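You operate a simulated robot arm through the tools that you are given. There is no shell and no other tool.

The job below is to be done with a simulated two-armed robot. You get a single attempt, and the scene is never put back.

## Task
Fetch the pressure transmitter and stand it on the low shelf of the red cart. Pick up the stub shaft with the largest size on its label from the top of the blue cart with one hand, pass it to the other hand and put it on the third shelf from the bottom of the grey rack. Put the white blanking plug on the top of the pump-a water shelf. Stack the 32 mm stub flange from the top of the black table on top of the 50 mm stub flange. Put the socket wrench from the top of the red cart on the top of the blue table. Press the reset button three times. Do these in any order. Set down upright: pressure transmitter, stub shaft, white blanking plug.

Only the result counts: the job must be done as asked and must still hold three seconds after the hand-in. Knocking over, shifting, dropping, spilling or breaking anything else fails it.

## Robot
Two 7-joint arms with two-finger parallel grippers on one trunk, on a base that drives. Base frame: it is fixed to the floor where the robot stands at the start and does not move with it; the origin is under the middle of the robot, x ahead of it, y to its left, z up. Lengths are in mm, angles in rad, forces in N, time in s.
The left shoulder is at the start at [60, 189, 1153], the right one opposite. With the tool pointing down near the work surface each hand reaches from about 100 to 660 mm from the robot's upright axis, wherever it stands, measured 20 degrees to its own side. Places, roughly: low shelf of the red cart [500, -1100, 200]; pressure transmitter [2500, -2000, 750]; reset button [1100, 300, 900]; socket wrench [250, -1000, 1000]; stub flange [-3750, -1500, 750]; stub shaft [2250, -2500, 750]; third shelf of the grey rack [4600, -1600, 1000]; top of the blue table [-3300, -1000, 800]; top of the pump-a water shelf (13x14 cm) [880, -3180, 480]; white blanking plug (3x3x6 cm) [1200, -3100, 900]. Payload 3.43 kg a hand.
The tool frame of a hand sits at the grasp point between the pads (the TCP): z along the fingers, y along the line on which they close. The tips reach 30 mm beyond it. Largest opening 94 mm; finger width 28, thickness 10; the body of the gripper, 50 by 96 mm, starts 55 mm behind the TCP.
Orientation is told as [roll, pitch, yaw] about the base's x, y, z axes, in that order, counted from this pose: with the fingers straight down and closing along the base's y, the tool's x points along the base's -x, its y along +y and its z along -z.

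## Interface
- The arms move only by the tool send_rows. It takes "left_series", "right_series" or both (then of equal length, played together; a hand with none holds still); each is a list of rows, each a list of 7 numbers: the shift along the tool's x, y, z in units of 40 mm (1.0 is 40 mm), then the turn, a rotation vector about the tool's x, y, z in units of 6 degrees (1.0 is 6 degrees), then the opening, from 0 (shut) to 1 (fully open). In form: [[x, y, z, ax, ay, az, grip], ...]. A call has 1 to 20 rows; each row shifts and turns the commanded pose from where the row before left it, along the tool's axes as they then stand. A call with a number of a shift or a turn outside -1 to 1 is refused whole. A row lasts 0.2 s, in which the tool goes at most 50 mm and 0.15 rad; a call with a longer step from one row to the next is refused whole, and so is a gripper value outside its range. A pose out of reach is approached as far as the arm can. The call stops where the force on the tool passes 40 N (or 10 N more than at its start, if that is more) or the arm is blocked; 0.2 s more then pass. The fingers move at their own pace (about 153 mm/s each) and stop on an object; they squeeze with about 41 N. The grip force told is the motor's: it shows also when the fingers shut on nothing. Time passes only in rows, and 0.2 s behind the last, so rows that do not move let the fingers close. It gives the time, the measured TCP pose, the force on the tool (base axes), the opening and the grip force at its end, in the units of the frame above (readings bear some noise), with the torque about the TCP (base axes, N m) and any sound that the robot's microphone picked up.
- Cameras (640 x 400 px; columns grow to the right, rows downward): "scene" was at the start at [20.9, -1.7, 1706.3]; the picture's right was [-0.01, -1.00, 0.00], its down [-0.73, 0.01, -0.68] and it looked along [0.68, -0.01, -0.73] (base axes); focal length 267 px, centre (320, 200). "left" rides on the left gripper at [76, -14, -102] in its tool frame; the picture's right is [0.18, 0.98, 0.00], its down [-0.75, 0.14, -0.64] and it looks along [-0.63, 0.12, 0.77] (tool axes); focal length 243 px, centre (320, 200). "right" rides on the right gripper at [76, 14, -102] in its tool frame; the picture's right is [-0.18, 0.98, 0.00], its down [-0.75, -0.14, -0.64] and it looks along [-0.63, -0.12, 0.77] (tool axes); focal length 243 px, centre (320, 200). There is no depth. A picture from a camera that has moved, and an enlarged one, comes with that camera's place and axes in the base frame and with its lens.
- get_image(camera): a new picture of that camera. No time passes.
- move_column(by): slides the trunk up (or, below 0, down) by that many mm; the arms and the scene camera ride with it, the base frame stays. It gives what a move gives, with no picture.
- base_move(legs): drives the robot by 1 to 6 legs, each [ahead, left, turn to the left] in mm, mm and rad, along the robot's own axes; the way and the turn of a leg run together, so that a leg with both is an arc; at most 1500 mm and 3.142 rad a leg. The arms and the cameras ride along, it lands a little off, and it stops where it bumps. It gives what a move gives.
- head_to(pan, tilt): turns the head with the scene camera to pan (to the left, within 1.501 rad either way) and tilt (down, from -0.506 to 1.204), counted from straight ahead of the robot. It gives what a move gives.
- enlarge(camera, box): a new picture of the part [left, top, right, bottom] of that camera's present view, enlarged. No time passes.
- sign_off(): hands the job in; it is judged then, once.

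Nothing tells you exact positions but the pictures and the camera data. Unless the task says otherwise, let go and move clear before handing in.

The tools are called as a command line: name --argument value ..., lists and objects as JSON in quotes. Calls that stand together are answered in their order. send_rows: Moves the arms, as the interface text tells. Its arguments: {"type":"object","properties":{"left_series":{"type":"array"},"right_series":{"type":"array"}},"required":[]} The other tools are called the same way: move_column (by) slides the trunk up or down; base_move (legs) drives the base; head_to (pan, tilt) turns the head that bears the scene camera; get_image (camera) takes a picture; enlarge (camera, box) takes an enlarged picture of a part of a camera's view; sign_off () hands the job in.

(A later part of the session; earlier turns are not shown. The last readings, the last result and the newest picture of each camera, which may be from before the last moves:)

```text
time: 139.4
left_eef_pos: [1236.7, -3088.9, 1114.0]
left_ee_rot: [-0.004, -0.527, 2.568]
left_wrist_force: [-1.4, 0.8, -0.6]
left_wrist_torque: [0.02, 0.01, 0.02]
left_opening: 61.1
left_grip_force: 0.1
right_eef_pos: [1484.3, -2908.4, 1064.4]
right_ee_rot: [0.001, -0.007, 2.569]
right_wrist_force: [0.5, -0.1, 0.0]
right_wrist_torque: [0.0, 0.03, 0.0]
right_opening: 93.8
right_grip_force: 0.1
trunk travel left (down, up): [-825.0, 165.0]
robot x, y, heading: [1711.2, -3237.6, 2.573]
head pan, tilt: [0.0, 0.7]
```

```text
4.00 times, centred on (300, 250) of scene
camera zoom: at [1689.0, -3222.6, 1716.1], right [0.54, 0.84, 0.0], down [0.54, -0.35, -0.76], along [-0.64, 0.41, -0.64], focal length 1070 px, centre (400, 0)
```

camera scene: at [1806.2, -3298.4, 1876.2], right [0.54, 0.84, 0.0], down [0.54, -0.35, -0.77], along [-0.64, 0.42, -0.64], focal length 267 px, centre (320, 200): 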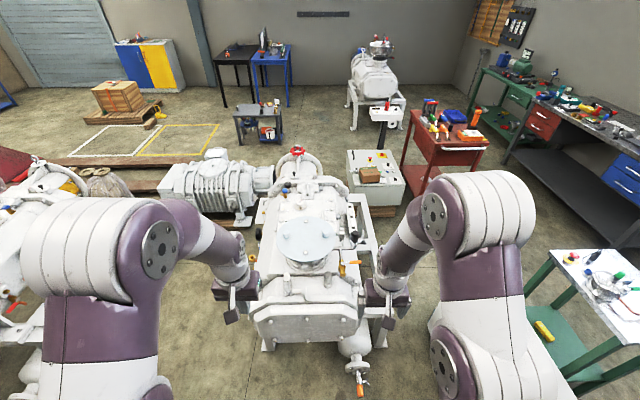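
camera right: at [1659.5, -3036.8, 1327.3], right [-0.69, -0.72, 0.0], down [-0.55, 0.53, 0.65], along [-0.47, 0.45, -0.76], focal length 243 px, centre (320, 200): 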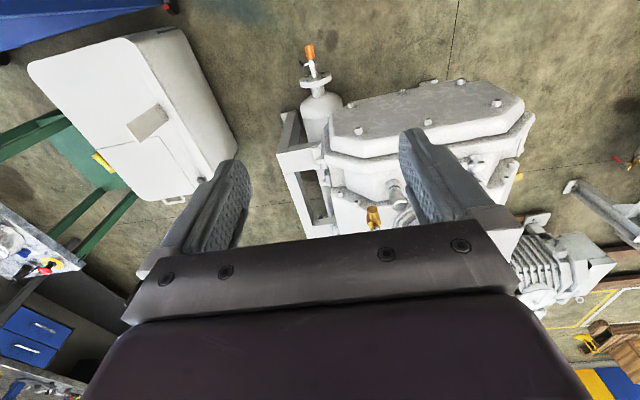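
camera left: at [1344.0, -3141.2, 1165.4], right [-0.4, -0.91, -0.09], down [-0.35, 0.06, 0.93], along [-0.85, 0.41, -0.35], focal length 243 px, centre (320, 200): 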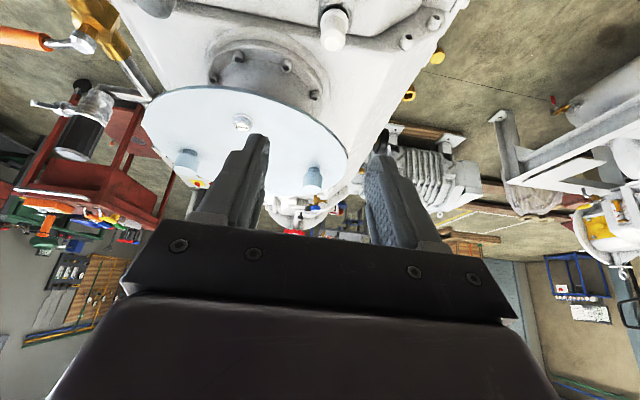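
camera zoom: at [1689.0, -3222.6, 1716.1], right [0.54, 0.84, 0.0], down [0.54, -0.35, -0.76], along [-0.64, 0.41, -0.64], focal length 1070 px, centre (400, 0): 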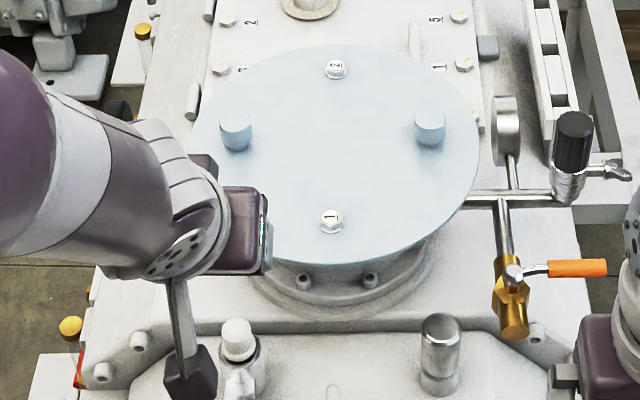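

The disc looks unmoved. The plug is confirmed at about (1171, -3051, 904), right under its edge. I'll tilt to 45° and go to a pre-grasp point 120 mm back along the finger axis.

send_rows --left_series '[[0, 0, 0, 0, -1, 0, 0.56], [0, 0, 0, 0, -1, 0, 0.56], [0, 0, 0, 0, -0.5, 0, 0.56], [0.79, 0.033, 0.69, 0, 0, 0, 0.56], [0.79, 0.033, 0.69, 0, 0, 0, 0.56], [0.79, 0.033, 0.69, 0, 0, 0, 0.56], [0, 0, 0, 0, 0, 0, 0.56]]'

get_image --camera "left"

enlarge --camera "scene" --box '[220, 220, 340, 295]'

```text
time: 141.0
left_eef_pos: [1248.0, -3108.6, 991.0]
left_ee_rot: [0.025, -0.715, 2.566]
left_wrist_force: [-0.4, -0.2, 0.5]
left_wrist_torque: [-0.03, 0.0, 0.04]
left_opening: 52.6
left_grip_force: 0.2
left hand out of reach, approached as far as the arm can: row 2
right_eef_pos: [1484.7, -2909.0, 1065.7]
right_ee_rot: [-0.001, -0.01, 2.571]
right_wrist_force: [0.7, 0.0, 0.2]
right_wrist_torque: [0.01, 0.04, -0.02]
right_opening: 94.0
right_grip_force: 0.1
trunk travel left (down, up): [-825.0, 165.0]
robot x, y, heading: [1710.0, -3238.3, 2.569]
head pan, tilt: [0.0, 0.7]
```

```text
taken
camera left: at [1360.7, -3162.7, 1019.1], right [-0.41, -0.91, -0.1], down [-0.19, -0.03, 0.98], along [-0.89, 0.42, -0.16], focal length 243 px, centre (320, 200)
```

left: 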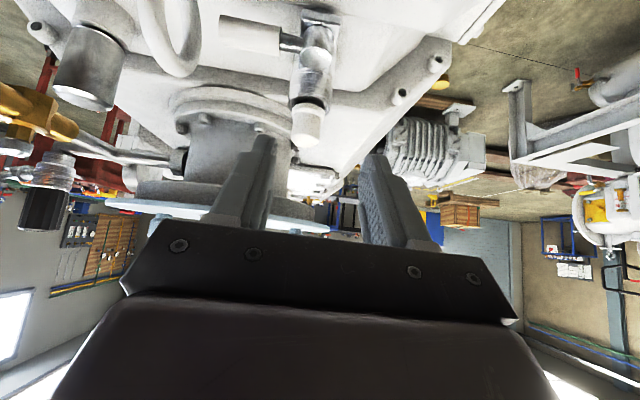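

```text
5.33 times, centred on (280, 258) of scene
camera zoom: at [1690.2, -3223.6, 1716.2], right [0.54, 0.84, 0.0], down [0.54, -0.35, -0.77], along [-0.64, 0.41, -0.64], focal length 1426 px, centre (533, -107)
```

zoom: 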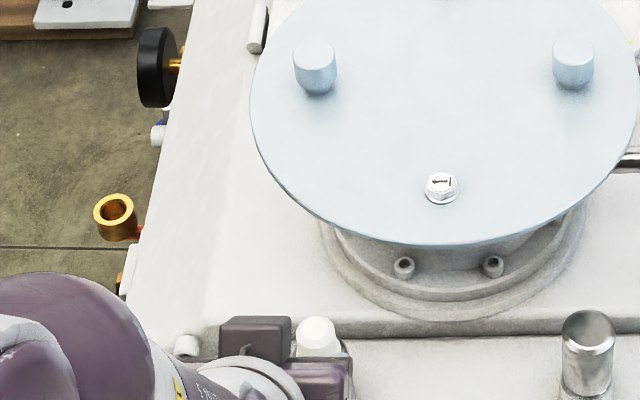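

I'll zoom the wrist camera to check the plug's exact extents from this low angle.

enlarge --camera "left" --box '[220, 60, 400, 260]'

enlarge --camera "left" --box '[270, 70, 350, 170]'

```text
2.00 times, centred on (310, 160) of left
camera zoom: at [1360.7, -3162.7, 1019.1], right [-0.41, -0.91, -0.1], down [-0.19, -0.03, 0.98], along [-0.89, 0.42, -0.16], focal length 485 px, centre (340, 280)
```

zoom: 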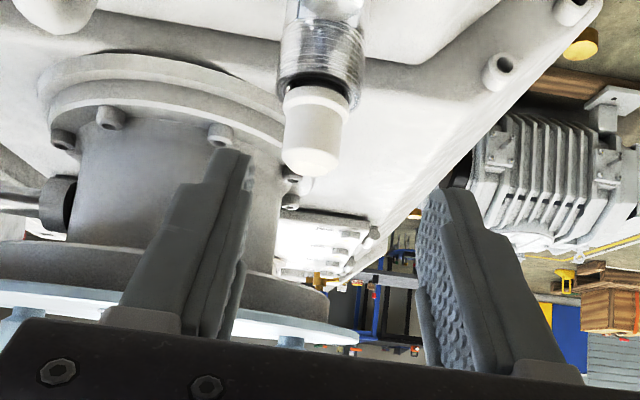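

```text
4.00 times, centred on (310, 120) of left
camera zoom: at [1360.7, -3162.7, 1019.1], right [-0.41, -0.91, -0.1], down [-0.19, -0.03, 0.98], along [-0.89, 0.42, -0.16], focal length 970 px, centre (360, 520)
```

zoom: 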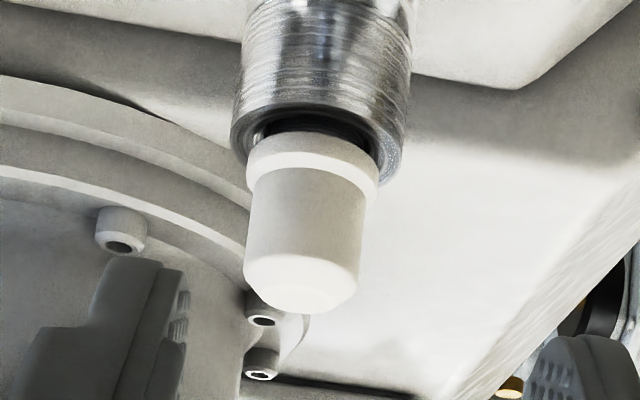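

Combining all views, the plug is really at about (1189, -3062), from z 906 to 934. I'll line up on its axis and move in partway, then check.

send_rows --left_series '[[-0.51, -0.18, 0, 0, 0, 0, 0.56], [0, 0, 0.7, 0, 0, 0, 0.56], [0, 0, 0.7, 0, 0, 0, 0.56], [0, 0, 0, 0, 0, 0, 0.56]]'

enlarge --camera "left" --box '[220, 40, 400, 240]'

enlarge --camera "scene" --box '[220, 220, 340, 295]'

```text
time: 142.0
left_eef_pos: [1208.2, -3075.7, 960.1]
left_ee_rot: [0.024, -0.717, 2.568]
left_wrist_force: [-0.2, 0.9, -0.5]
left_wrist_torque: [0.02, 0.02, 0.04]
left_opening: 52.6
left_grip_force: 0.0
right_eef_pos: [1486.1, -2908.7, 1065.0]
right_ee_rot: [0.001, -0.01, 2.57]
right_wrist_force: [-0.6, -0.5, 0.3]
right_wrist_torque: [0.03, -0.01, 0.0]
right_opening: 93.9
right_grip_force: 0.0
trunk travel left (down, up): [-825.0, 165.0]
robot x, y, heading: [1709.9, -3237.7, 2.567]
head pan, tilt: [0.0, 0.7]
```

```text
2.00 times, centred on (310, 140) of left
camera zoom: at [1322.2, -3129.9, 989.2], right [-0.4, -0.91, -0.1], down [-0.19, -0.03, 0.98], along [-0.89, 0.42, -0.16], focal length 485 px, centre (340, 320)
```

zoom: 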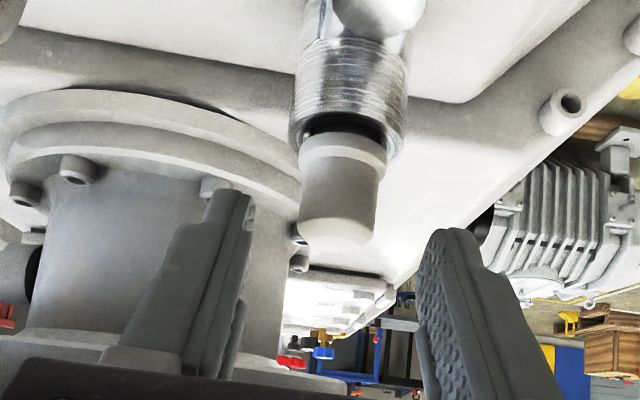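

```text
5.33 times, centred on (280, 258) of scene
camera zoom: at [1690.6, -3223.6, 1716.2], right [0.54, 0.84, 0.0], down [0.54, -0.35, -0.77], along [-0.64, 0.41, -0.64], focal length 1426 px, centre (533, -107)
```

zoom: 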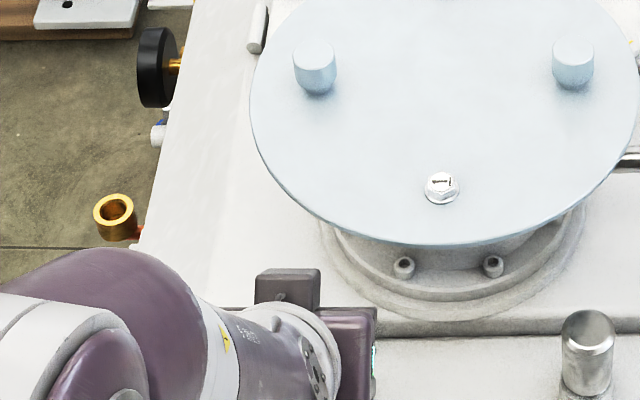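

Lateral alignment is good. I'll move in the final ~23 mm forward and 19 mm down and close on the plug.

send_rows --left_series '[[-0.06, 0, 0.37, 0, 0, 0, 0.56], [-0.06, 0, 0.37, 0, 0, 0, 0.56], [0, 0, 0, 0, 0, 0, 0.56]]'

enlarge --camera "left" --box '[220, 40, 400, 240]'

```text
time: 142.8
left_eef_pos: [1188.2, -3064.0, 939.3]
left_ee_rot: [0.023, -0.715, 2.567]
left_wrist_force: [0.9, 0.0, -0.2]
left_wrist_torque: [-0.01, -0.05, -0.02]
left_opening: 52.6
left_grip_force: 0.0
right_eef_pos: [1485.2, -2908.7, 1065.4]
right_ee_rot: [0.0, -0.008, 2.571]
right_wrist_force: [0.9, 0.1, -0.7]
right_wrist_torque: [-0.03, 0.02, -0.01]
right_opening: 94.1
right_grip_force: 0.1
trunk travel left (down, up): [-825.0, 165.0]
robot x, y, heading: [1707.8, -3239.9, 2.572]
head pan, tilt: [0.0, 0.7]
```

```text
2.00 times, centred on (310, 140) of left
camera zoom: at [1302.2, -3117.7, 967.7], right [-0.41, -0.91, -0.1], down [-0.19, -0.03, 0.98], along [-0.89, 0.42, -0.16], focal length 485 px, centre (340, 320)
```

zoom: 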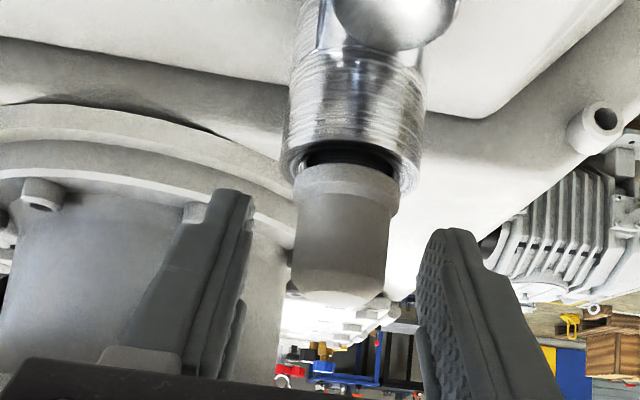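

The plug's axis is about 8 mm ahead of the TCP, within the fingers. I'll nudge 4 mm forward and close.

send_rows --left_series '[[-0.075, 0, 0.066, 0, 0, 0, 0.56], [0, 0, 0, 0, 0, 0, 0.3], [0, 0, 0, 0, 0, 0, 0.0], [0, 0, 0, 0, 0, 0, 0.0], [0, 0, 0, 0, 0, 0, 0.0]]'

enlarge --camera "left" --box '[220, 40, 400, 240]'

```text
time: 144.0
left_eef_pos: [1183.7, -3060.7, 941.5]
left_ee_rot: [0.022, -0.714, 2.567]
left_wrist_force: [-0.1, 0.1, 0.2]
left_wrist_torque: [-0.02, -0.04, 0.02]
left_opening: 28.5
left_grip_force: 41.4
right_eef_pos: [1484.8, -2909.8, 1064.7]
right_ee_rot: [0.0, -0.007, 2.569]
right_wrist_force: [0.2, 0.3, 0.4]
right_wrist_torque: [0.01, -0.01, 0.0]
right_opening: 93.8
right_grip_force: 0.0
trunk travel left (down, up): [-825.0, 165.0]
robot x, y, heading: [1709.5, -3229.6, 2.571]
head pan, tilt: [0.0, 0.7]
```

```text
2.00 times, centred on (310, 140) of left
camera zoom: at [1297.9, -3114.9, 967.7], right [-0.4, -0.91, -0.1], down [-0.19, -0.03, 0.98], along [-0.89, 0.42, -0.16], focal length 485 px, centre (340, 320)
```

zoom: 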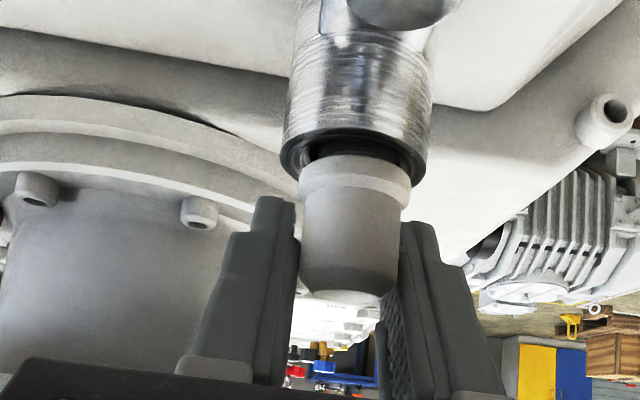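

The plug is gripped (28.5 mm opening). I'll lift vertically in small steps and watch the force.

send_rows --left_series '[[-0.082, 0, -0.094, 0, 0, 0, 0], [-0.082, 0, -0.094, 0, 0, 0, 0], [0, 0, 0, 0, 0, 0, 0]]'

enlarge --camera "left" --box '[220, 40, 400, 240]'

```text
time: 144.8
left_eef_pos: [1183.5, -3062.8, 949.1]
left_ee_rot: [0.023, -0.715, 2.568]
left_wrist_force: [1.1, 1.7, -1.0]
left_wrist_torque: [0.05, -0.06, 0.03]
left_opening: 28.7
left_grip_force: 40.7
right_eef_pos: [1483.8, -2909.5, 1066.9]
right_ee_rot: [0.0, -0.009, 2.573]
right_wrist_force: [-0.8, -0.6, -0.9]
right_wrist_torque: [-0.02, -0.02, 0.02]
right_opening: 93.9
right_grip_force: 0.0
trunk travel left (down, up): [-825.0, 165.0]
robot x, y, heading: [1707.8, -3237.3, 2.573]
head pan, tilt: [0.0, 0.7]
```

```text
2.00 times, centred on (310, 140) of left
camera zoom: at [1297.9, -3115.9, 978.5], right [-0.4, -0.91, -0.1], down [-0.19, -0.03, 0.98], along [-0.89, 0.42, -0.16], focal length 485 px, centre (340, 320)
```

zoom: 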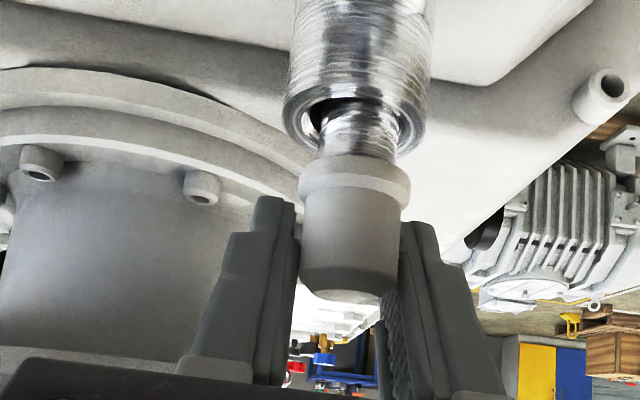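

It pulls out freely, showing a steel shank. I'll continue lifting.

send_rows --left_series '[[-0.164, 0, -0.189, 0, 0, 0, 0], [-0.164, 0, -0.189, 0, 0, 0, 0], [-0.164, 0, -0.189, 0, 0, 0, 0], [0, 0, 0, 0, 0, 0, 0]]'

enlarge --camera "left" --box '[220, 0, 400, 200]'

```text
time: 145.8
left_eef_pos: [1185.1, -3060.9, 980.0]
left_ee_rot: [0.023, -0.714, 2.567]
left_wrist_force: [0.5, 0.6, -0.6]
left_wrist_torque: [0.01, 0.0, 0.03]
left_opening: 28.7
left_grip_force: 40.9
right_eef_pos: [1485.3, -2909.0, 1065.0]
right_ee_rot: [0.0, -0.01, 2.57]
right_wrist_force: [-0.1, 0.1, -0.6]
right_wrist_torque: [0.0, 0.0, -0.01]
right_opening: 94.2
right_grip_force: 0.1
trunk travel left (down, up): [-825.0, 165.0]
robot x, y, heading: [1705.0, -3234.5, 2.575]
head pan, tilt: [0.0, 0.7]
```

```text
2.00 times, centred on (310, 100) of left
camera zoom: at [1298.9, -3114.6, 1008.0], right [-0.4, -0.91, -0.1], down [-0.19, -0.03, 0.98], along [-0.89, 0.42, -0.16], focal length 485 px, centre (340, 400)
```

zoom: 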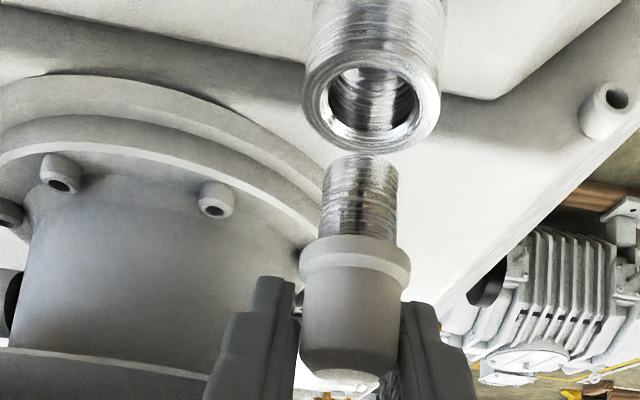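

The plug is out of the coupling. I'll pull the hand straight back, then raise it for travelling.

send_rows --left_series '[[0.755, 0, -0.656, 0, 0, 0, 0], [0.755, 0, -0.656, 0, 0, 0, 0], [0.755, 0, -0.656, 0, 0, 0, 0], [0.755, 0, -0.656, 0, 0, 0, 0], [-0.656, 0, -0.755, 0, 0, 0, 0], [-0.656, 0, -0.755, 0, 0, 0, 0], [-0.656, 0, -0.755, 0, 0, 0, 0], [0, 0, 0, 0, 0, 0, 0]]'

get_image --camera "scene"

get_image --camera "left"

```text
time: 147.6
left_eef_pos: [1319.1, -3142.9, 1103.3]
left_ee_rot: [0.022, -0.713, 2.566]
left_wrist_force: [-0.1, 0.1, -0.5]
left_wrist_torque: [-0.02, -0.01, -0.01]
left_opening: 28.6
left_grip_force: 41.2
left hand out of reach, approached as far as the arm can: row 4
right_eef_pos: [1485.7, -2909.3, 1065.3]
right_ee_rot: [0.0, -0.008, 2.571]
right_wrist_force: [0.8, 0.1, -0.5]
right_wrist_torque: [0.01, 0.01, -0.01]
right_opening: 94.1
right_grip_force: 0.0
trunk travel left (down, up): [-825.0, 165.0]
robot x, y, heading: [1711.4, -3235.6, 2.573]
head pan, tilt: [0.0, 0.7]
```

```text
taken
camera scene: at [1688.8, -3222.6, 1716.1], right [0.54, 0.84, 0.0], down [0.54, -0.35, -0.76], along [-0.64, 0.41, -0.64], focal length 267 px, centre (320, 200)
```

scene: 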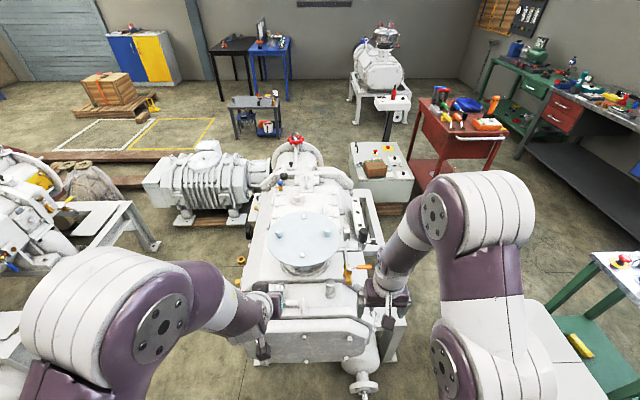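

```text
taken
camera left: at [1433.2, -3196.4, 1131.2], right [-0.4, -0.91, -0.1], down [-0.19, -0.03, 0.98], along [-0.89, 0.42, -0.16], focal length 243 px, centre (320, 200)
```

left: 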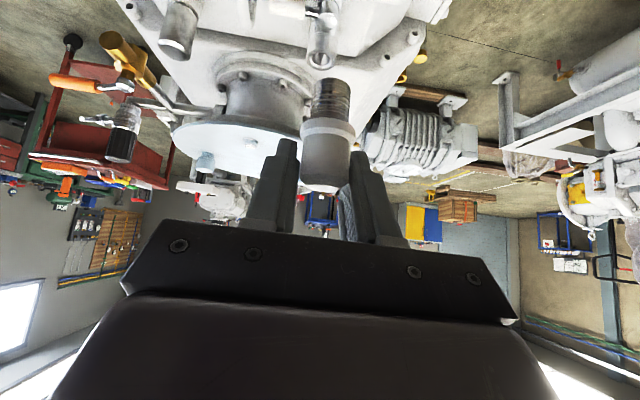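

The plug is held upright and clear. I'll back up and slide left into the aisle between the two pumps to see the shelf.

base_move --legs '[[-150, 0, 0], [0, 850, 0]]'

head_to --pan -0.2 --tilt 0.75

get_image --camera "scene"

```text
time: 153.1
left_eef_pos: [976.6, -3930.9, 1102.4]
left_ee_rot: [0.024, -0.714, 2.553]
left_wrist_force: [-0.7, -0.3, 0.0]
left_wrist_torque: [-0.05, 0.0, -0.01]
left_opening: 28.8
left_grip_force: 41.3
right_eef_pos: [1146.2, -3699.0, 1065.8]
right_ee_rot: [0.001, -0.008, 2.555]
right_wrist_force: [-0.4, -0.6, -0.3]
right_wrist_torque: [-0.02, 0.04, -0.02]
right_opening: 94.2
right_grip_force: 0.1
trunk travel left (down, up): [-825.0, 165.0]
robot x, y, heading: [1366.4, -4031.6, 2.549]
head pan, tilt: [0.0, 0.7]
```

```text
time: 153.8
left_eef_pos: [975.8, -3931.2, 1103.4]
left_ee_rot: [0.021, -0.715, 2.55]
left_wrist_force: [0.2, 0.1, -0.3]
left_wrist_torque: [-0.02, 0.01, 0.01]
left_opening: 28.5
left_grip_force: 40.7
right_eef_pos: [1145.5, -3699.1, 1065.3]
right_ee_rot: [0.0, -0.009, 2.555]
right_wrist_force: [-0.4, -0.6, -0.2]
right_wrist_torque: [-0.01, -0.02, -0.01]
right_opening: 94.4
right_grip_force: 0.1
trunk travel left (down, up): [-825.0, 165.0]
robot x, y, heading: [1366.7, -4032.0, 2.561]
head pan, tilt: [-0.201, 0.75]
```

```text
taken
camera scene: at [1357.8, -4005.4, 1711.9], right [0.71, 0.71, 0.0], down [0.48, -0.48, -0.73], along [-0.52, 0.52, -0.68], focal length 267 px, centre (320, 200)
```

scene: 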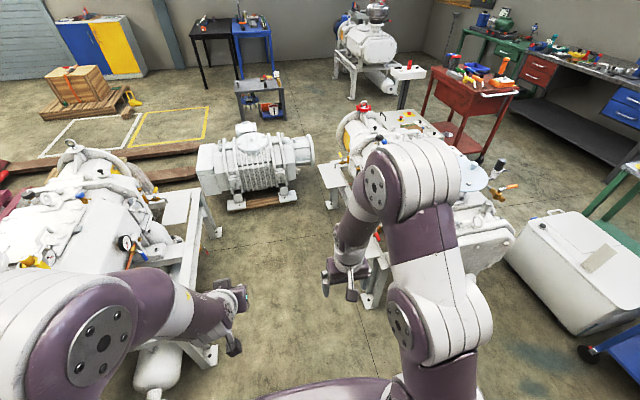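

I'm in the aisle between the pumps. I'll raise the column a bit, drive 700 mm further in, and turn right to face pump A's side with the shelf.

move_column --by 100

base_move --legs '[[700, 0, 0], [0, 0, -1.54]]'

head_to --pan 0.2 --tilt 1.0

get_image --camera "scene"

get_image --camera "left"

```text
time: 155.1
left_eef_pos: [976.1, -3930.5, 1202.7]
left_ee_rot: [0.023, -0.711, 2.551]
left_wrist_force: [-0.6, 0.7, -1.0]
left_wrist_torque: [-0.02, 0.0, 0.03]
left_opening: 28.6
left_grip_force: 41.6
right_eef_pos: [1146.1, -3699.8, 1165.7]
right_ee_rot: [0.001, -0.008, 2.556]
right_wrist_force: [0.2, -0.1, -0.2]
right_wrist_torque: [0.01, 0.03, 0.01]
right_opening: 94.1
right_grip_force: 0.1
trunk travel left (down, up): [-925.0, 65.0]
robot x, y, heading: [1371.1, -4026.4, 2.553]
head pan, tilt: [-0.201, 0.75]
```

```text
time: 162.9
left_eef_pos: [863.9, -3238.0, 1202.6]
left_ee_rot: [0.023, -0.713, 0.983]
left_wrist_force: [0.5, -0.3, 0.4]
left_wrist_torque: [-0.03, 0.01, -0.03]
left_opening: 28.6
left_grip_force: 41.0
right_eef_pos: [1095.8, -3407.3, 1163.7]
right_ee_rot: [-0.001, -0.009, 0.987]
right_wrist_force: [0.8, 0.9, -0.5]
right_wrist_torque: [0.01, -0.03, -0.03]
right_opening: 94.0
right_grip_force: 0.1
trunk travel left (down, up): [-925.0, 65.0]
robot x, y, heading: [765.7, -3628.2, 0.986]
head pan, tilt: [-0.201, 0.75]
```

```text
time: 163.7
left_eef_pos: [864.4, -3238.5, 1203.3]
left_ee_rot: [0.022, -0.714, 0.984]
left_wrist_force: [-0.3, 0.3, -1.1]
left_wrist_torque: [0.05, 0.01, 0.03]
left_opening: 28.4
left_grip_force: 41.4
right_eef_pos: [1096.6, -3408.3, 1165.6]
right_ee_rot: [0.0, -0.008, 0.988]
right_wrist_force: [0.6, 0.4, 0.3]
right_wrist_torque: [0.0, -0.02, 0.02]
right_opening: 93.9
right_grip_force: 0.1
trunk travel left (down, up): [-925.0, 65.0]
robot x, y, heading: [765.7, -3624.5, 0.99]
head pan, tilt: [0.201, 1.0]
```

```text
taken
camera scene: at [760.6, -3613.7, 1792.8], right [0.93, -0.37, 0.0], down [-0.32, -0.78, -0.54], along [0.2, 0.5, -0.84], focal length 267 px, centre (320, 200)
```

scene: 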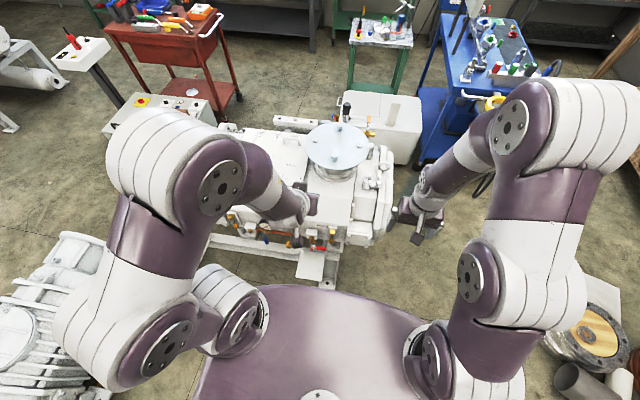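

```text
taken
camera left: at [809.9, -3351.7, 1231.1], right [-0.9, 0.42, -0.1], down [-0.02, 0.19, 0.98], along [0.43, 0.89, -0.16], focal length 243 px, centre (320, 200)
```

left: 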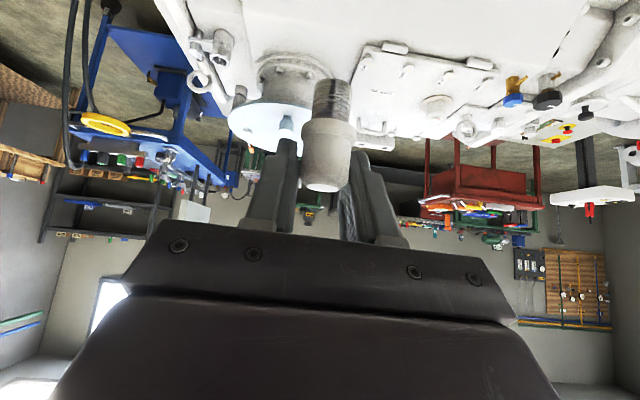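

The small white shelf plate is visible below the left hand at the pump's side. I'll zoom in on it.

enlarge --camera "scene" --box '[250, 200, 380, 300]'

get_image --camera "right"

```text
4.00 times, centred on (315, 250) of scene
camera zoom: at [760.6, -3613.7, 1792.8], right [0.93, -0.37, 0.0], down [-0.32, -0.78, -0.54], along [0.2, 0.5, -0.84], focal length 1070 px, centre (340, 0)
```

zoom: 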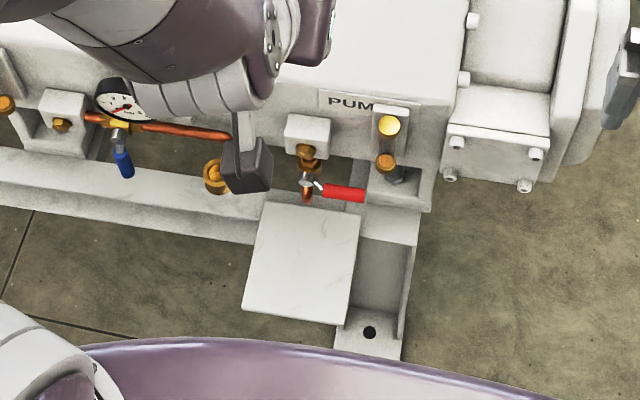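

```text
taken
camera right: at [1041.7, -3463.4, 1267.2], right [-0.72, 0.7, 0.0], down [0.53, 0.55, 0.65], along [0.45, 0.47, -0.76], focal length 243 px, centre (320, 200)
```

right: 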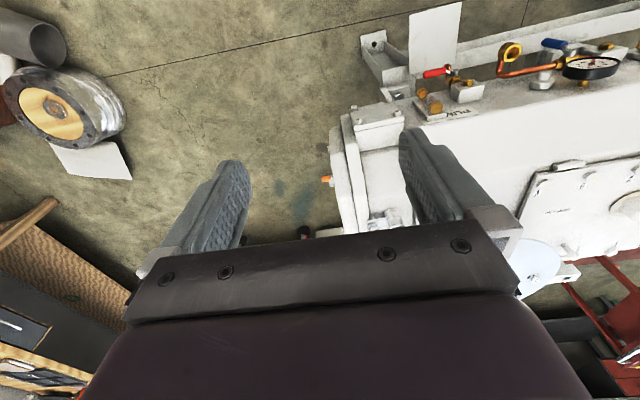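

The shelf plate is centred at about (883, -3178, 480), matching the given place. Its taps are behind it. I'll lower the column in stages with the plug in front of it.

move_column --by -350

head_to --pan 0.2 --tilt 0.9

get_image --camera "scene"

get_image --camera "left"

get_image --camera "right"

```text
time: 167.2
left_eef_pos: [864.0, -3239.8, 853.1]
left_ee_rot: [0.023, -0.714, 0.984]
left_wrist_force: [0.0, 0.1, -0.1]
left_wrist_torque: [-0.02, 0.02, -0.01]
left_opening: 28.7
left_grip_force: 40.8
right_eef_pos: [1096.2, -3407.7, 815.2]
right_ee_rot: [-0.001, -0.01, 0.987]
right_wrist_force: [0.0, -0.4, 0.4]
right_wrist_torque: [0.03, 0.02, 0.02]
right_opening: 94.1
right_grip_force: 0.1
trunk travel left (down, up): [-575.0, 415.0]
robot x, y, heading: [766.6, -3630.4, 0.99]
head pan, tilt: [0.201, 1.0]
```

```text
time: 167.8
left_eef_pos: [865.4, -3239.5, 852.8]
left_ee_rot: [0.024, -0.714, 0.985]
left_wrist_force: [0.7, -0.7, -0.1]
left_wrist_torque: [0.02, -0.04, 0.04]
left_opening: 28.5
left_grip_force: 40.6
right_eef_pos: [1095.6, -3407.6, 815.0]
right_ee_rot: [-0.001, -0.008, 0.987]
right_wrist_force: [0.4, 0.2, 0.0]
right_wrist_torque: [0.0, 0.0, -0.01]
right_opening: 94.0
right_grip_force: 0.1
trunk travel left (down, up): [-575.0, 415.0]
robot x, y, heading: [763.5, -3624.2, 0.985]
head pan, tilt: [0.201, 0.901]
```

```text
taken
camera scene: at [762.7, -3608.3, 1450.0], right [0.93, -0.37, 0.0], down [-0.29, -0.73, -0.62], along [0.23, 0.58, -0.78], focal length 267 px, centre (320, 200)
```

scene: 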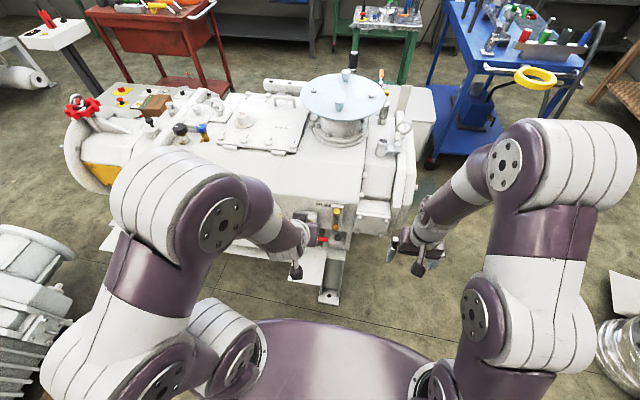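

```text
taken
camera left: at [809.8, -3351.7, 881.0], right [-0.9, 0.42, -0.1], down [-0.02, 0.19, 0.98], along [0.43, 0.89, -0.16], focal length 243 px, centre (320, 200)
```

left: 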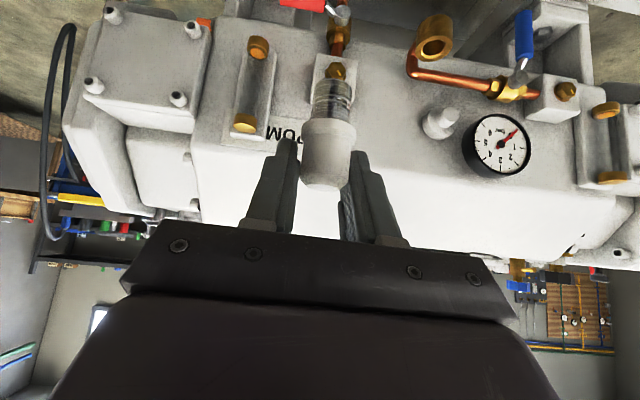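

```text
taken
camera right: at [1041.7, -3463.4, 917.2], right [-0.72, 0.7, 0.0], down [0.53, 0.55, 0.65], along [0.45, 0.47, -0.76], focal length 243 px, centre (320, 200)
```

right: 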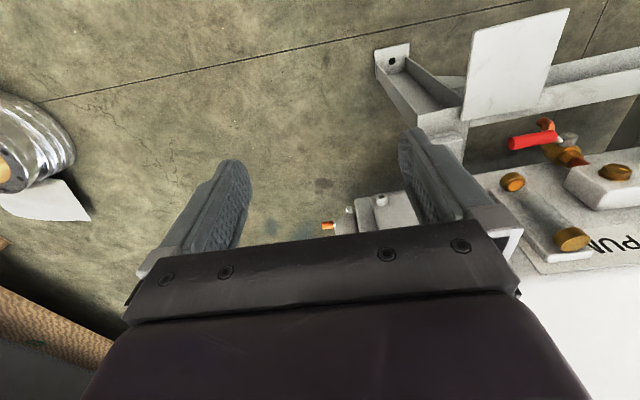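

The shelf, the tap spout above its back edge, and the red handle are clear. I'll shift the plug over the near half of the shelf and lower the column another 250 mm.

send_rows --left_series '[[-0.36, 0.225, 0.313, 0, 0, 0, 0], [-0.36, 0.225, 0.313, 0, 0, 0, 0], [0, 0, 0, 0, 0, 0, 0]]'

move_column --by -230

get_image --camera "left"

get_image --camera "right"

get_image --camera "scene"

```text
time: 168.6
left_eef_pos: [868.8, -3195.8, 852.9]
left_ee_rot: [0.024, -0.714, 0.985]
left_wrist_force: [0.9, -0.3, -1.3]
left_wrist_torque: [0.01, -0.01, 0.0]
left_opening: 28.5
left_grip_force: 41.1
right_eef_pos: [1096.8, -3407.5, 815.3]
right_ee_rot: [0.001, -0.008, 0.988]
right_wrist_force: [0.4, 0.4, 0.3]
right_wrist_torque: [0.04, -0.01, -0.04]
right_opening: 94.2
right_grip_force: 0.1
trunk travel left (down, up): [-575.0, 415.0]
robot x, y, heading: [766.4, -3624.8, 0.989]
head pan, tilt: [0.201, 0.901]
```

```text
time: 171.1
left_eef_pos: [868.8, -3197.2, 622.6]
left_ee_rot: [0.021, -0.714, 0.985]
left_wrist_force: [0.3, 0.0, 0.4]
left_wrist_torque: [-0.02, -0.01, 0.01]
left_opening: 28.3
left_grip_force: 41.0
right_eef_pos: [1096.7, -3407.1, 585.3]
right_ee_rot: [0.001, -0.009, 0.986]
right_wrist_force: [0.7, -0.5, 0.2]
right_wrist_torque: [0.01, -0.01, -0.03]
right_opening: 93.9
right_grip_force: 0.0
trunk travel left (down, up): [-345.0, 645.0]
robot x, y, heading: [764.2, -3625.1, 0.987]
head pan, tilt: [0.201, 0.901]
```

```text
taken
camera left: at [814.9, -3309.1, 650.4], right [-0.9, 0.42, -0.1], down [-0.02, 0.19, 0.98], along [0.43, 0.89, -0.16], focal length 243 px, centre (320, 200)
```

left: 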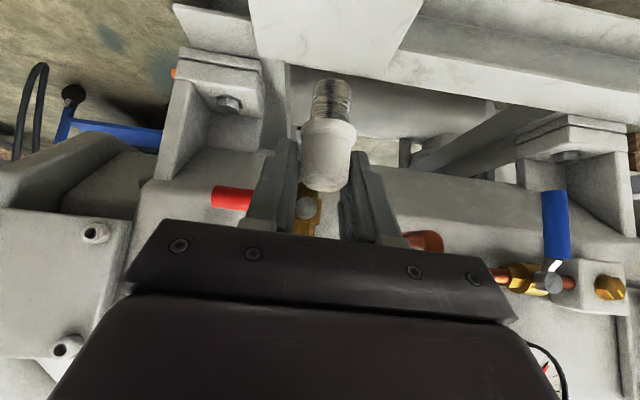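

```text
taken
camera right: at [1041.6, -3463.4, 687.2], right [-0.72, 0.7, 0.0], down [0.53, 0.55, 0.65], along [0.45, 0.47, -0.76], focal length 243 px, centre (320, 200)
```

right: 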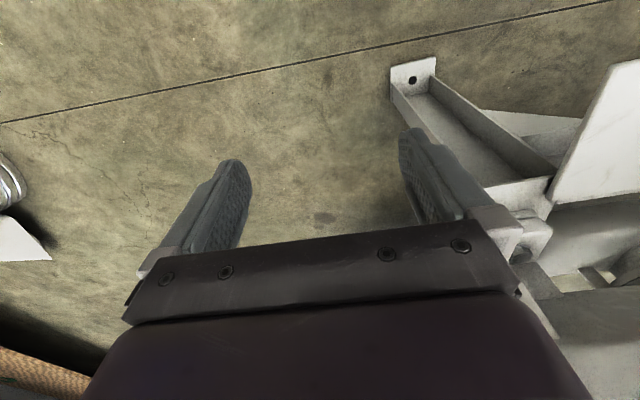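

```text
taken
camera scene: at [762.6, -3608.3, 1220.1], right [0.93, -0.37, 0.0], down [-0.29, -0.73, -0.62], along [0.23, 0.58, -0.78], focal length 267 px, centre (320, 200)
```

scene: 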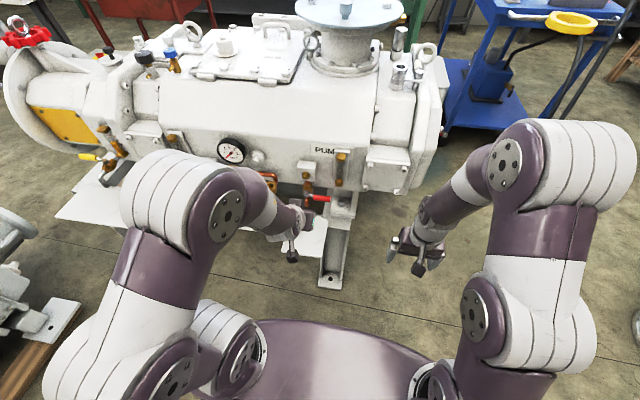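

The tap is about 74 mm ahead of the hand, so there's room. I'll lower the plug vertically toward the shelf.

send_rows --left_series '[[0.287, 0, 0.33, 0, 0, 0, 0], [0.287, 0, 0.33, 0, 0, 0, 0], [0.287, 0, 0.33, 0, 0, 0, 0], [0.2, 0, 0.23, 0, 0, 0, 0], [0, 0, 0, 0, 0, 0, 0]]'

get_image --camera "left"

enlarge --camera "scene" --box '[240, 160, 360, 280]'

```text
time: 172.2
left_eef_pos: [869.3, -3194.9, 558.2]
left_ee_rot: [0.019, -0.714, 0.983]
left_wrist_force: [-0.2, 0.0, -0.6]
left_wrist_torque: [0.0, -0.04, -0.01]
left_opening: 28.6
left_grip_force: 41.4
right_eef_pos: [1096.3, -3407.9, 584.5]
right_ee_rot: [0.0, -0.009, 0.987]
right_wrist_force: [0.1, 0.2, 0.4]
right_wrist_torque: [0.01, 0.0, -0.01]
right_opening: 94.3
right_grip_force: 0.0
trunk travel left (down, up): [-345.0, 645.0]
robot x, y, heading: [766.2, -3629.2, 0.989]
head pan, tilt: [0.201, 0.901]
```

```text
taken
camera left: at [814.2, -3309.0, 585.5], right [-0.9, 0.42, -0.1], down [-0.03, 0.19, 0.98], along [0.43, 0.89, -0.16], focal length 243 px, centre (320, 200)
```

left: 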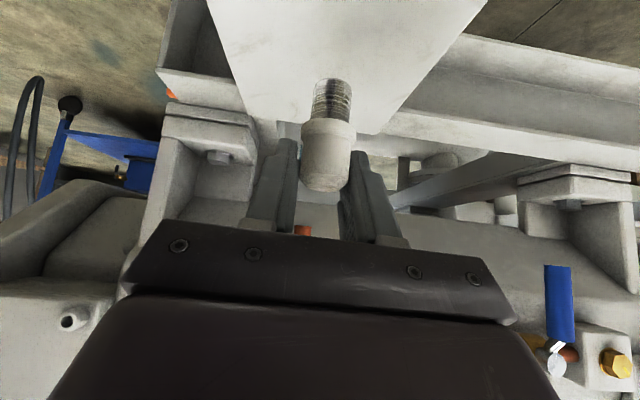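

```text
3.33 times, centred on (300, 220) of scene
camera zoom: at [762.6, -3608.3, 1220.0], right [0.93, -0.37, 0.0], down [-0.29, -0.73, -0.62], along [0.23, 0.58, -0.78], focal length 891 px, centre (387, 133)
```

zoom: 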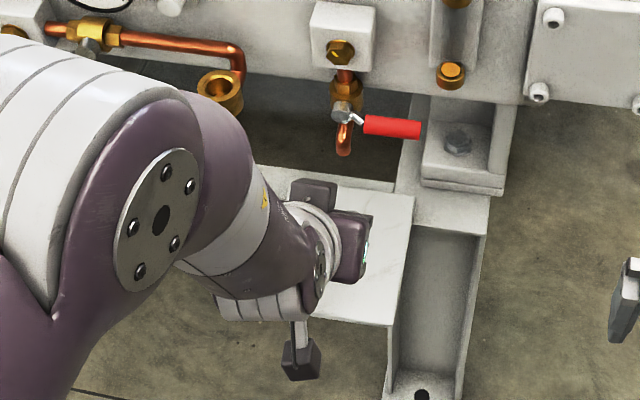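

The plug hangs over the shelf with good margins. I'll lower it in 4 mm steps until contact.

send_rows --left_series '[[0.066, 0, 0.0755, 0, 0, 0, 0], [0.066, 0, 0.0755, 0, 0, 0, 0], [0, 0, 0, 0, 0, 0, 0]]'

send_rows --left_series '[[0.066, 0, 0.0755, 0, 0, 0, 0], [0, 0, 0, 0, 0, 0, 0]]'

send_rows --left_series '[[0.05, 0, 0.056, 0, 0, 0, 0], [0, 0, 0, 0, 0, 0, 0]]'

```text
time: 173.1
left_eef_pos: [869.2, -3196.0, 547.9]
left_ee_rot: [0.023, -0.715, 0.984]
left_wrist_force: [0.3, -0.3, -0.8]
left_wrist_torque: [0.0, 0.01, -0.04]
left_opening: 28.4
left_grip_force: 40.7
right_eef_pos: [1096.0, -3408.0, 584.9]
right_ee_rot: [0.0, -0.01, 0.988]
right_wrist_force: [-0.8, 0.0, -0.2]
right_wrist_torque: [0.01, 0.03, -0.01]
right_opening: 93.9
right_grip_force: 0.0
trunk travel left (down, up): [-345.0, 645.0]
robot x, y, heading: [767.9, -3625.4, 0.985]
head pan, tilt: [0.201, 0.901]
```

```text
time: 173.7
left_eef_pos: [868.5, -3195.5, 545.9]
left_ee_rot: [0.022, -0.712, 0.984]
left_wrist_force: [-0.7, -0.4, -0.1]
left_wrist_torque: [0.02, 0.02, -0.01]
left_opening: 28.6
left_grip_force: 40.6
right_eef_pos: [1096.5, -3407.1, 584.6]
right_ee_rot: [0.0, -0.009, 0.987]
right_wrist_force: [0.9, -0.7, 0.2]
right_wrist_torque: [0.0, 0.01, -0.01]
right_opening: 93.8
right_grip_force: 0.0
trunk travel left (down, up): [-345.0, 645.0]
robot x, y, heading: [768.4, -3627.9, 0.99]
head pan, tilt: [0.201, 0.901]
```

```text
time: 174.2
left_eef_pos: [868.1, -3195.4, 543.5]
left_ee_rot: [0.023, -0.714, 0.986]
left_wrist_force: [-0.1, 1.0, -1.1]
left_wrist_torque: [0.02, -0.02, 0.01]
left_opening: 28.6
left_grip_force: 41.2
right_eef_pos: [1096.7, -3406.9, 585.2]
right_ee_rot: [0.001, -0.01, 0.988]
right_wrist_force: [0.0, 0.5, -0.2]
right_wrist_torque: [0.02, -0.01, -0.01]
right_opening: 94.0
right_grip_force: 0.1
trunk travel left (down, up): [-345.0, 645.0]
robot x, y, heading: [768.2, -3627.4, 0.989]
head pan, tilt: [0.201, 0.901]
```

send_rows --left_series '[[0.05, 0, 0.056, 0, 0, 0, 0], [0, 0, 0, 0, 0, 0, 0]]'

enlarge --camera "left" --box '[250, 40, 410, 200]'

```text
time: 174.8
left_eef_pos: [868.6, -3194.5, 538.2]
left_ee_rot: [0.021, -0.714, 0.984]
left_wrist_force: [-0.8, -0.3, -1.0]
left_wrist_torque: [-0.01, -0.04, -0.02]
left_opening: 28.4
left_grip_force: 41.4
right_eef_pos: [1097.3, -3406.7, 584.0]
right_ee_rot: [0.0, -0.01, 0.99]
right_wrist_force: [0.1, 0.0, 0.0]
right_wrist_torque: [0.01, 0.0, 0.0]
right_opening: 94.0
right_grip_force: 0.1
trunk travel left (down, up): [-345.0, 645.0]
robot x, y, heading: [764.2, -3633.0, 0.989]
head pan, tilt: [0.201, 0.901]
```

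```text
2.50 times, centred on (330, 120) of left
camera zoom: at [813.1, -3308.4, 567.7], right [-0.9, 0.42, -0.1], down [-0.02, 0.19, 0.98], along [0.43, 0.89, -0.16], focal length 606 px, centre (295, 400)
```

zoom: 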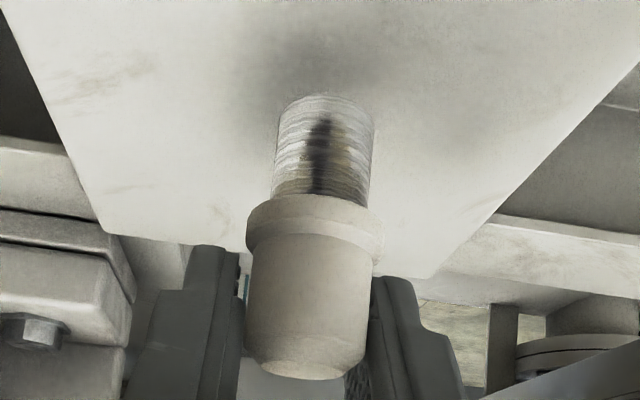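

send_rows --left_series '[[0.033, 0, 0.038, 0, 0, 0, 0], [0, 0, 0, 0, 0, 0, 0]]'

send_rows --left_series '[[0.033, 0, 0.038, 0, 0, 0, 0], [0, 0, 0, 0, 0, 0, 0]]'

enlarge --camera "left" --box '[250, 40, 410, 200]'

```text
time: 175.4
left_eef_pos: [867.5, -3195.5, 538.2]
left_ee_rot: [0.023, -0.713, 0.983]
left_wrist_force: [-0.1, 0.0, -1.5]
left_wrist_torque: [0.0, 0.02, 0.02]
left_opening: 28.6
left_grip_force: 40.7
right_eef_pos: [1096.6, -3407.5, 586.4]
right_ee_rot: [0.0, -0.009, 0.988]
right_wrist_force: [0.7, -0.9, 0.2]
right_wrist_torque: [0.01, 0.0, -0.01]
right_opening: 94.1
right_grip_force: 0.0
trunk travel left (down, up): [-345.0, 645.0]
robot x, y, heading: [769.5, -3624.8, 0.987]
head pan, tilt: [0.201, 0.901]
```

```text
time: 176.1
left_eef_pos: [868.0, -3194.6, 535.1]
left_ee_rot: [0.023, -0.715, 0.984]
left_wrist_force: [-0.4, 0.3, -1.7]
left_wrist_torque: [0.0, -0.01, 0.02]
left_opening: 28.6
left_grip_force: 41.2
right_eef_pos: [1097.0, -3406.9, 585.7]
right_ee_rot: [0.0, -0.01, 0.988]
right_wrist_force: [0.1, -0.2, 0.1]
right_wrist_torque: [0.03, 0.05, -0.01]
right_opening: 94.0
right_grip_force: 0.0
trunk travel left (down, up): [-345.0, 645.0]
robot x, y, heading: [763.6, -3627.7, 0.987]
head pan, tilt: [0.201, 0.901]
```

```text
2.50 times, centred on (330, 120) of left
camera zoom: at [812.8, -3308.3, 563.2], right [-0.9, 0.42, -0.1], down [-0.02, 0.19, 0.98], along [0.43, 0.89, -0.16], focal length 606 px, centre (295, 400)
```

zoom: 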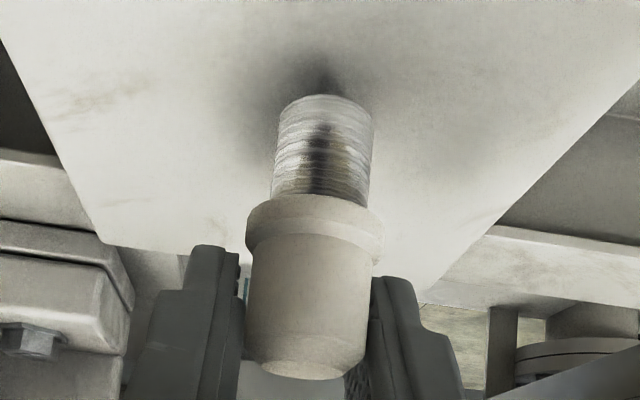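

send_rows --left_series '[[0.033, 0, 0.038, 0, 0, 0, 0], [0, 0, 0, 0, 0, 0, 0]]'

send_rows --left_series '[[0.033, 0, 0.038, 0, 0, 0, 0], [0, 0, 0, 0, 0, 0, 0]]'

send_rows --left_series '[[0.033, 0, 0.038, 0, 0, 0, 0], [0, 0, 0, 0, 0, 0, 0]]'

enlarge --camera "left" --box '[250, 40, 410, 200]'

```text
time: 176.7
left_eef_pos: [867.3, -3195.4, 533.6]
left_ee_rot: [0.023, -0.714, 0.984]
left_wrist_force: [0.7, 0.2, 0.3]
left_wrist_torque: [0.04, -0.01, 0.0]
left_opening: 28.6
left_grip_force: 40.6
right_eef_pos: [1097.0, -3407.2, 584.6]
right_ee_rot: [-0.001, -0.01, 0.989]
right_wrist_force: [-0.1, -0.4, 0.3]
right_wrist_torque: [-0.01, 0.0, 0.03]
right_opening: 93.9
right_grip_force: 0.1
trunk travel left (down, up): [-345.0, 645.0]
robot x, y, heading: [764.6, -3630.0, 0.987]
head pan, tilt: [0.201, 0.901]
```

```text
time: 177.2
left_eef_pos: [868.2, -3196.1, 530.4]
left_ee_rot: [0.024, -0.714, 0.985]
left_wrist_force: [-0.4, 0.0, 0.2]
left_wrist_torque: [0.03, 0.0, 0.0]
left_opening: 28.5
left_grip_force: 41.0
right_eef_pos: [1096.2, -3405.8, 585.0]
right_ee_rot: [0.0, -0.007, 0.989]
right_wrist_force: [-1.1, 0.5, 1.1]
right_wrist_torque: [-0.05, 0.01, 0.01]
right_opening: 93.9
right_grip_force: 0.0
trunk travel left (down, up): [-345.0, 645.0]
robot x, y, heading: [770.3, -3625.4, 0.989]
head pan, tilt: [0.201, 0.901]
```

```text
time: 177.8
left_eef_pos: [867.8, -3196.5, 529.2]
left_ee_rot: [0.022, -0.712, 0.982]
left_wrist_force: [0.7, 0.4, -0.4]
left_wrist_torque: [-0.01, 0.0, 0.03]
left_opening: 28.4
left_grip_force: 41.2
right_eef_pos: [1095.9, -3407.6, 584.6]
right_ee_rot: [0.001, -0.008, 0.986]
right_wrist_force: [0.5, -0.4, -0.1]
right_wrist_torque: [0.0, -0.01, -0.02]
right_opening: 94.0
right_grip_force: 0.1
trunk travel left (down, up): [-345.0, 645.0]
robot x, y, heading: [763.4, -3628.9, 0.993]
head pan, tilt: [0.201, 0.901]
```

```text
2.50 times, centred on (330, 120) of left
camera zoom: at [813.2, -3309.0, 557.5], right [-0.9, 0.42, -0.1], down [-0.02, 0.19, 0.98], along [0.43, 0.89, -0.16], focal length 606 px, centre (295, 400)
```

zoom: 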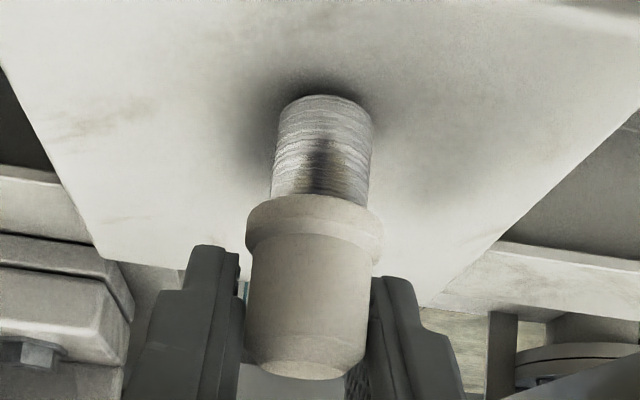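

The contact shadow is closing in. A few more small steps.

send_rows --left_series '[[0.033, 0, 0.038, 0, 0, 0, 0], [0, 0, 0, 0, 0, 0, 0]]'

send_rows --left_series '[[0.033, 0, 0.038, 0, 0, 0, 0], [0, 0, 0, 0, 0, 0, 0]]'

enlarge --camera "left" --box '[250, 40, 410, 200]'

```text
time: 178.4
left_eef_pos: [868.5, -3196.1, 527.5]
left_ee_rot: [0.023, -0.714, 0.985]
left_wrist_force: [-0.1, -1.1, 0.1]
left_wrist_torque: [-0.01, 0.01, 0.04]
left_opening: 28.3
left_grip_force: 41.0
right_eef_pos: [1096.7, -3408.2, 585.4]
right_ee_rot: [-0.001, -0.009, 0.989]
right_wrist_force: [0.0, -0.9, 1.0]
right_wrist_torque: [-0.02, -0.03, -0.01]
right_opening: 94.0
right_grip_force: 0.1
trunk travel left (down, up): [-345.0, 645.0]
robot x, y, heading: [766.7, -3626.9, 0.988]
head pan, tilt: [0.201, 0.901]
```

```text
time: 179.1
left_eef_pos: [867.7, -3195.2, 526.1]
left_ee_rot: [0.022, -0.714, 0.985]
left_wrist_force: [-0.2, 0.2, -0.5]
left_wrist_torque: [0.03, 0.0, 0.03]
left_opening: 28.5
left_grip_force: 40.9
right_eef_pos: [1096.3, -3408.6, 585.5]
right_ee_rot: [0.0, -0.009, 0.988]
right_wrist_force: [0.2, 0.0, 0.1]
right_wrist_torque: [-0.03, 0.0, -0.02]
right_opening: 93.8
right_grip_force: 0.1
trunk travel left (down, up): [-345.0, 645.0]
robot x, y, heading: [768.8, -3628.1, 0.986]
head pan, tilt: [0.201, 0.901]
```

```text
2.50 times, centred on (330, 120) of left
camera zoom: at [813.6, -3308.5, 553.8], right [-0.9, 0.42, -0.1], down [-0.02, 0.19, 0.98], along [0.43, 0.89, -0.16], focal length 606 px, centre (295, 400)
```

zoom: 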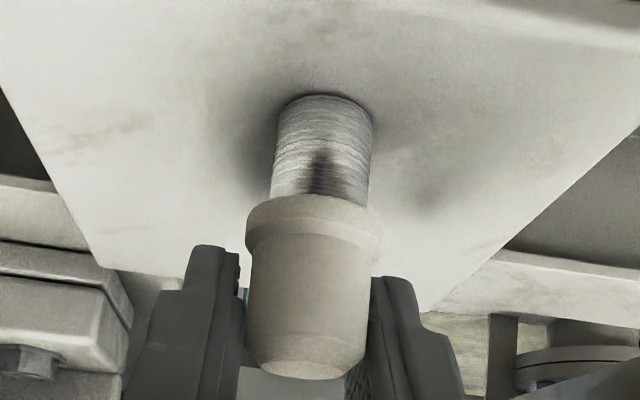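

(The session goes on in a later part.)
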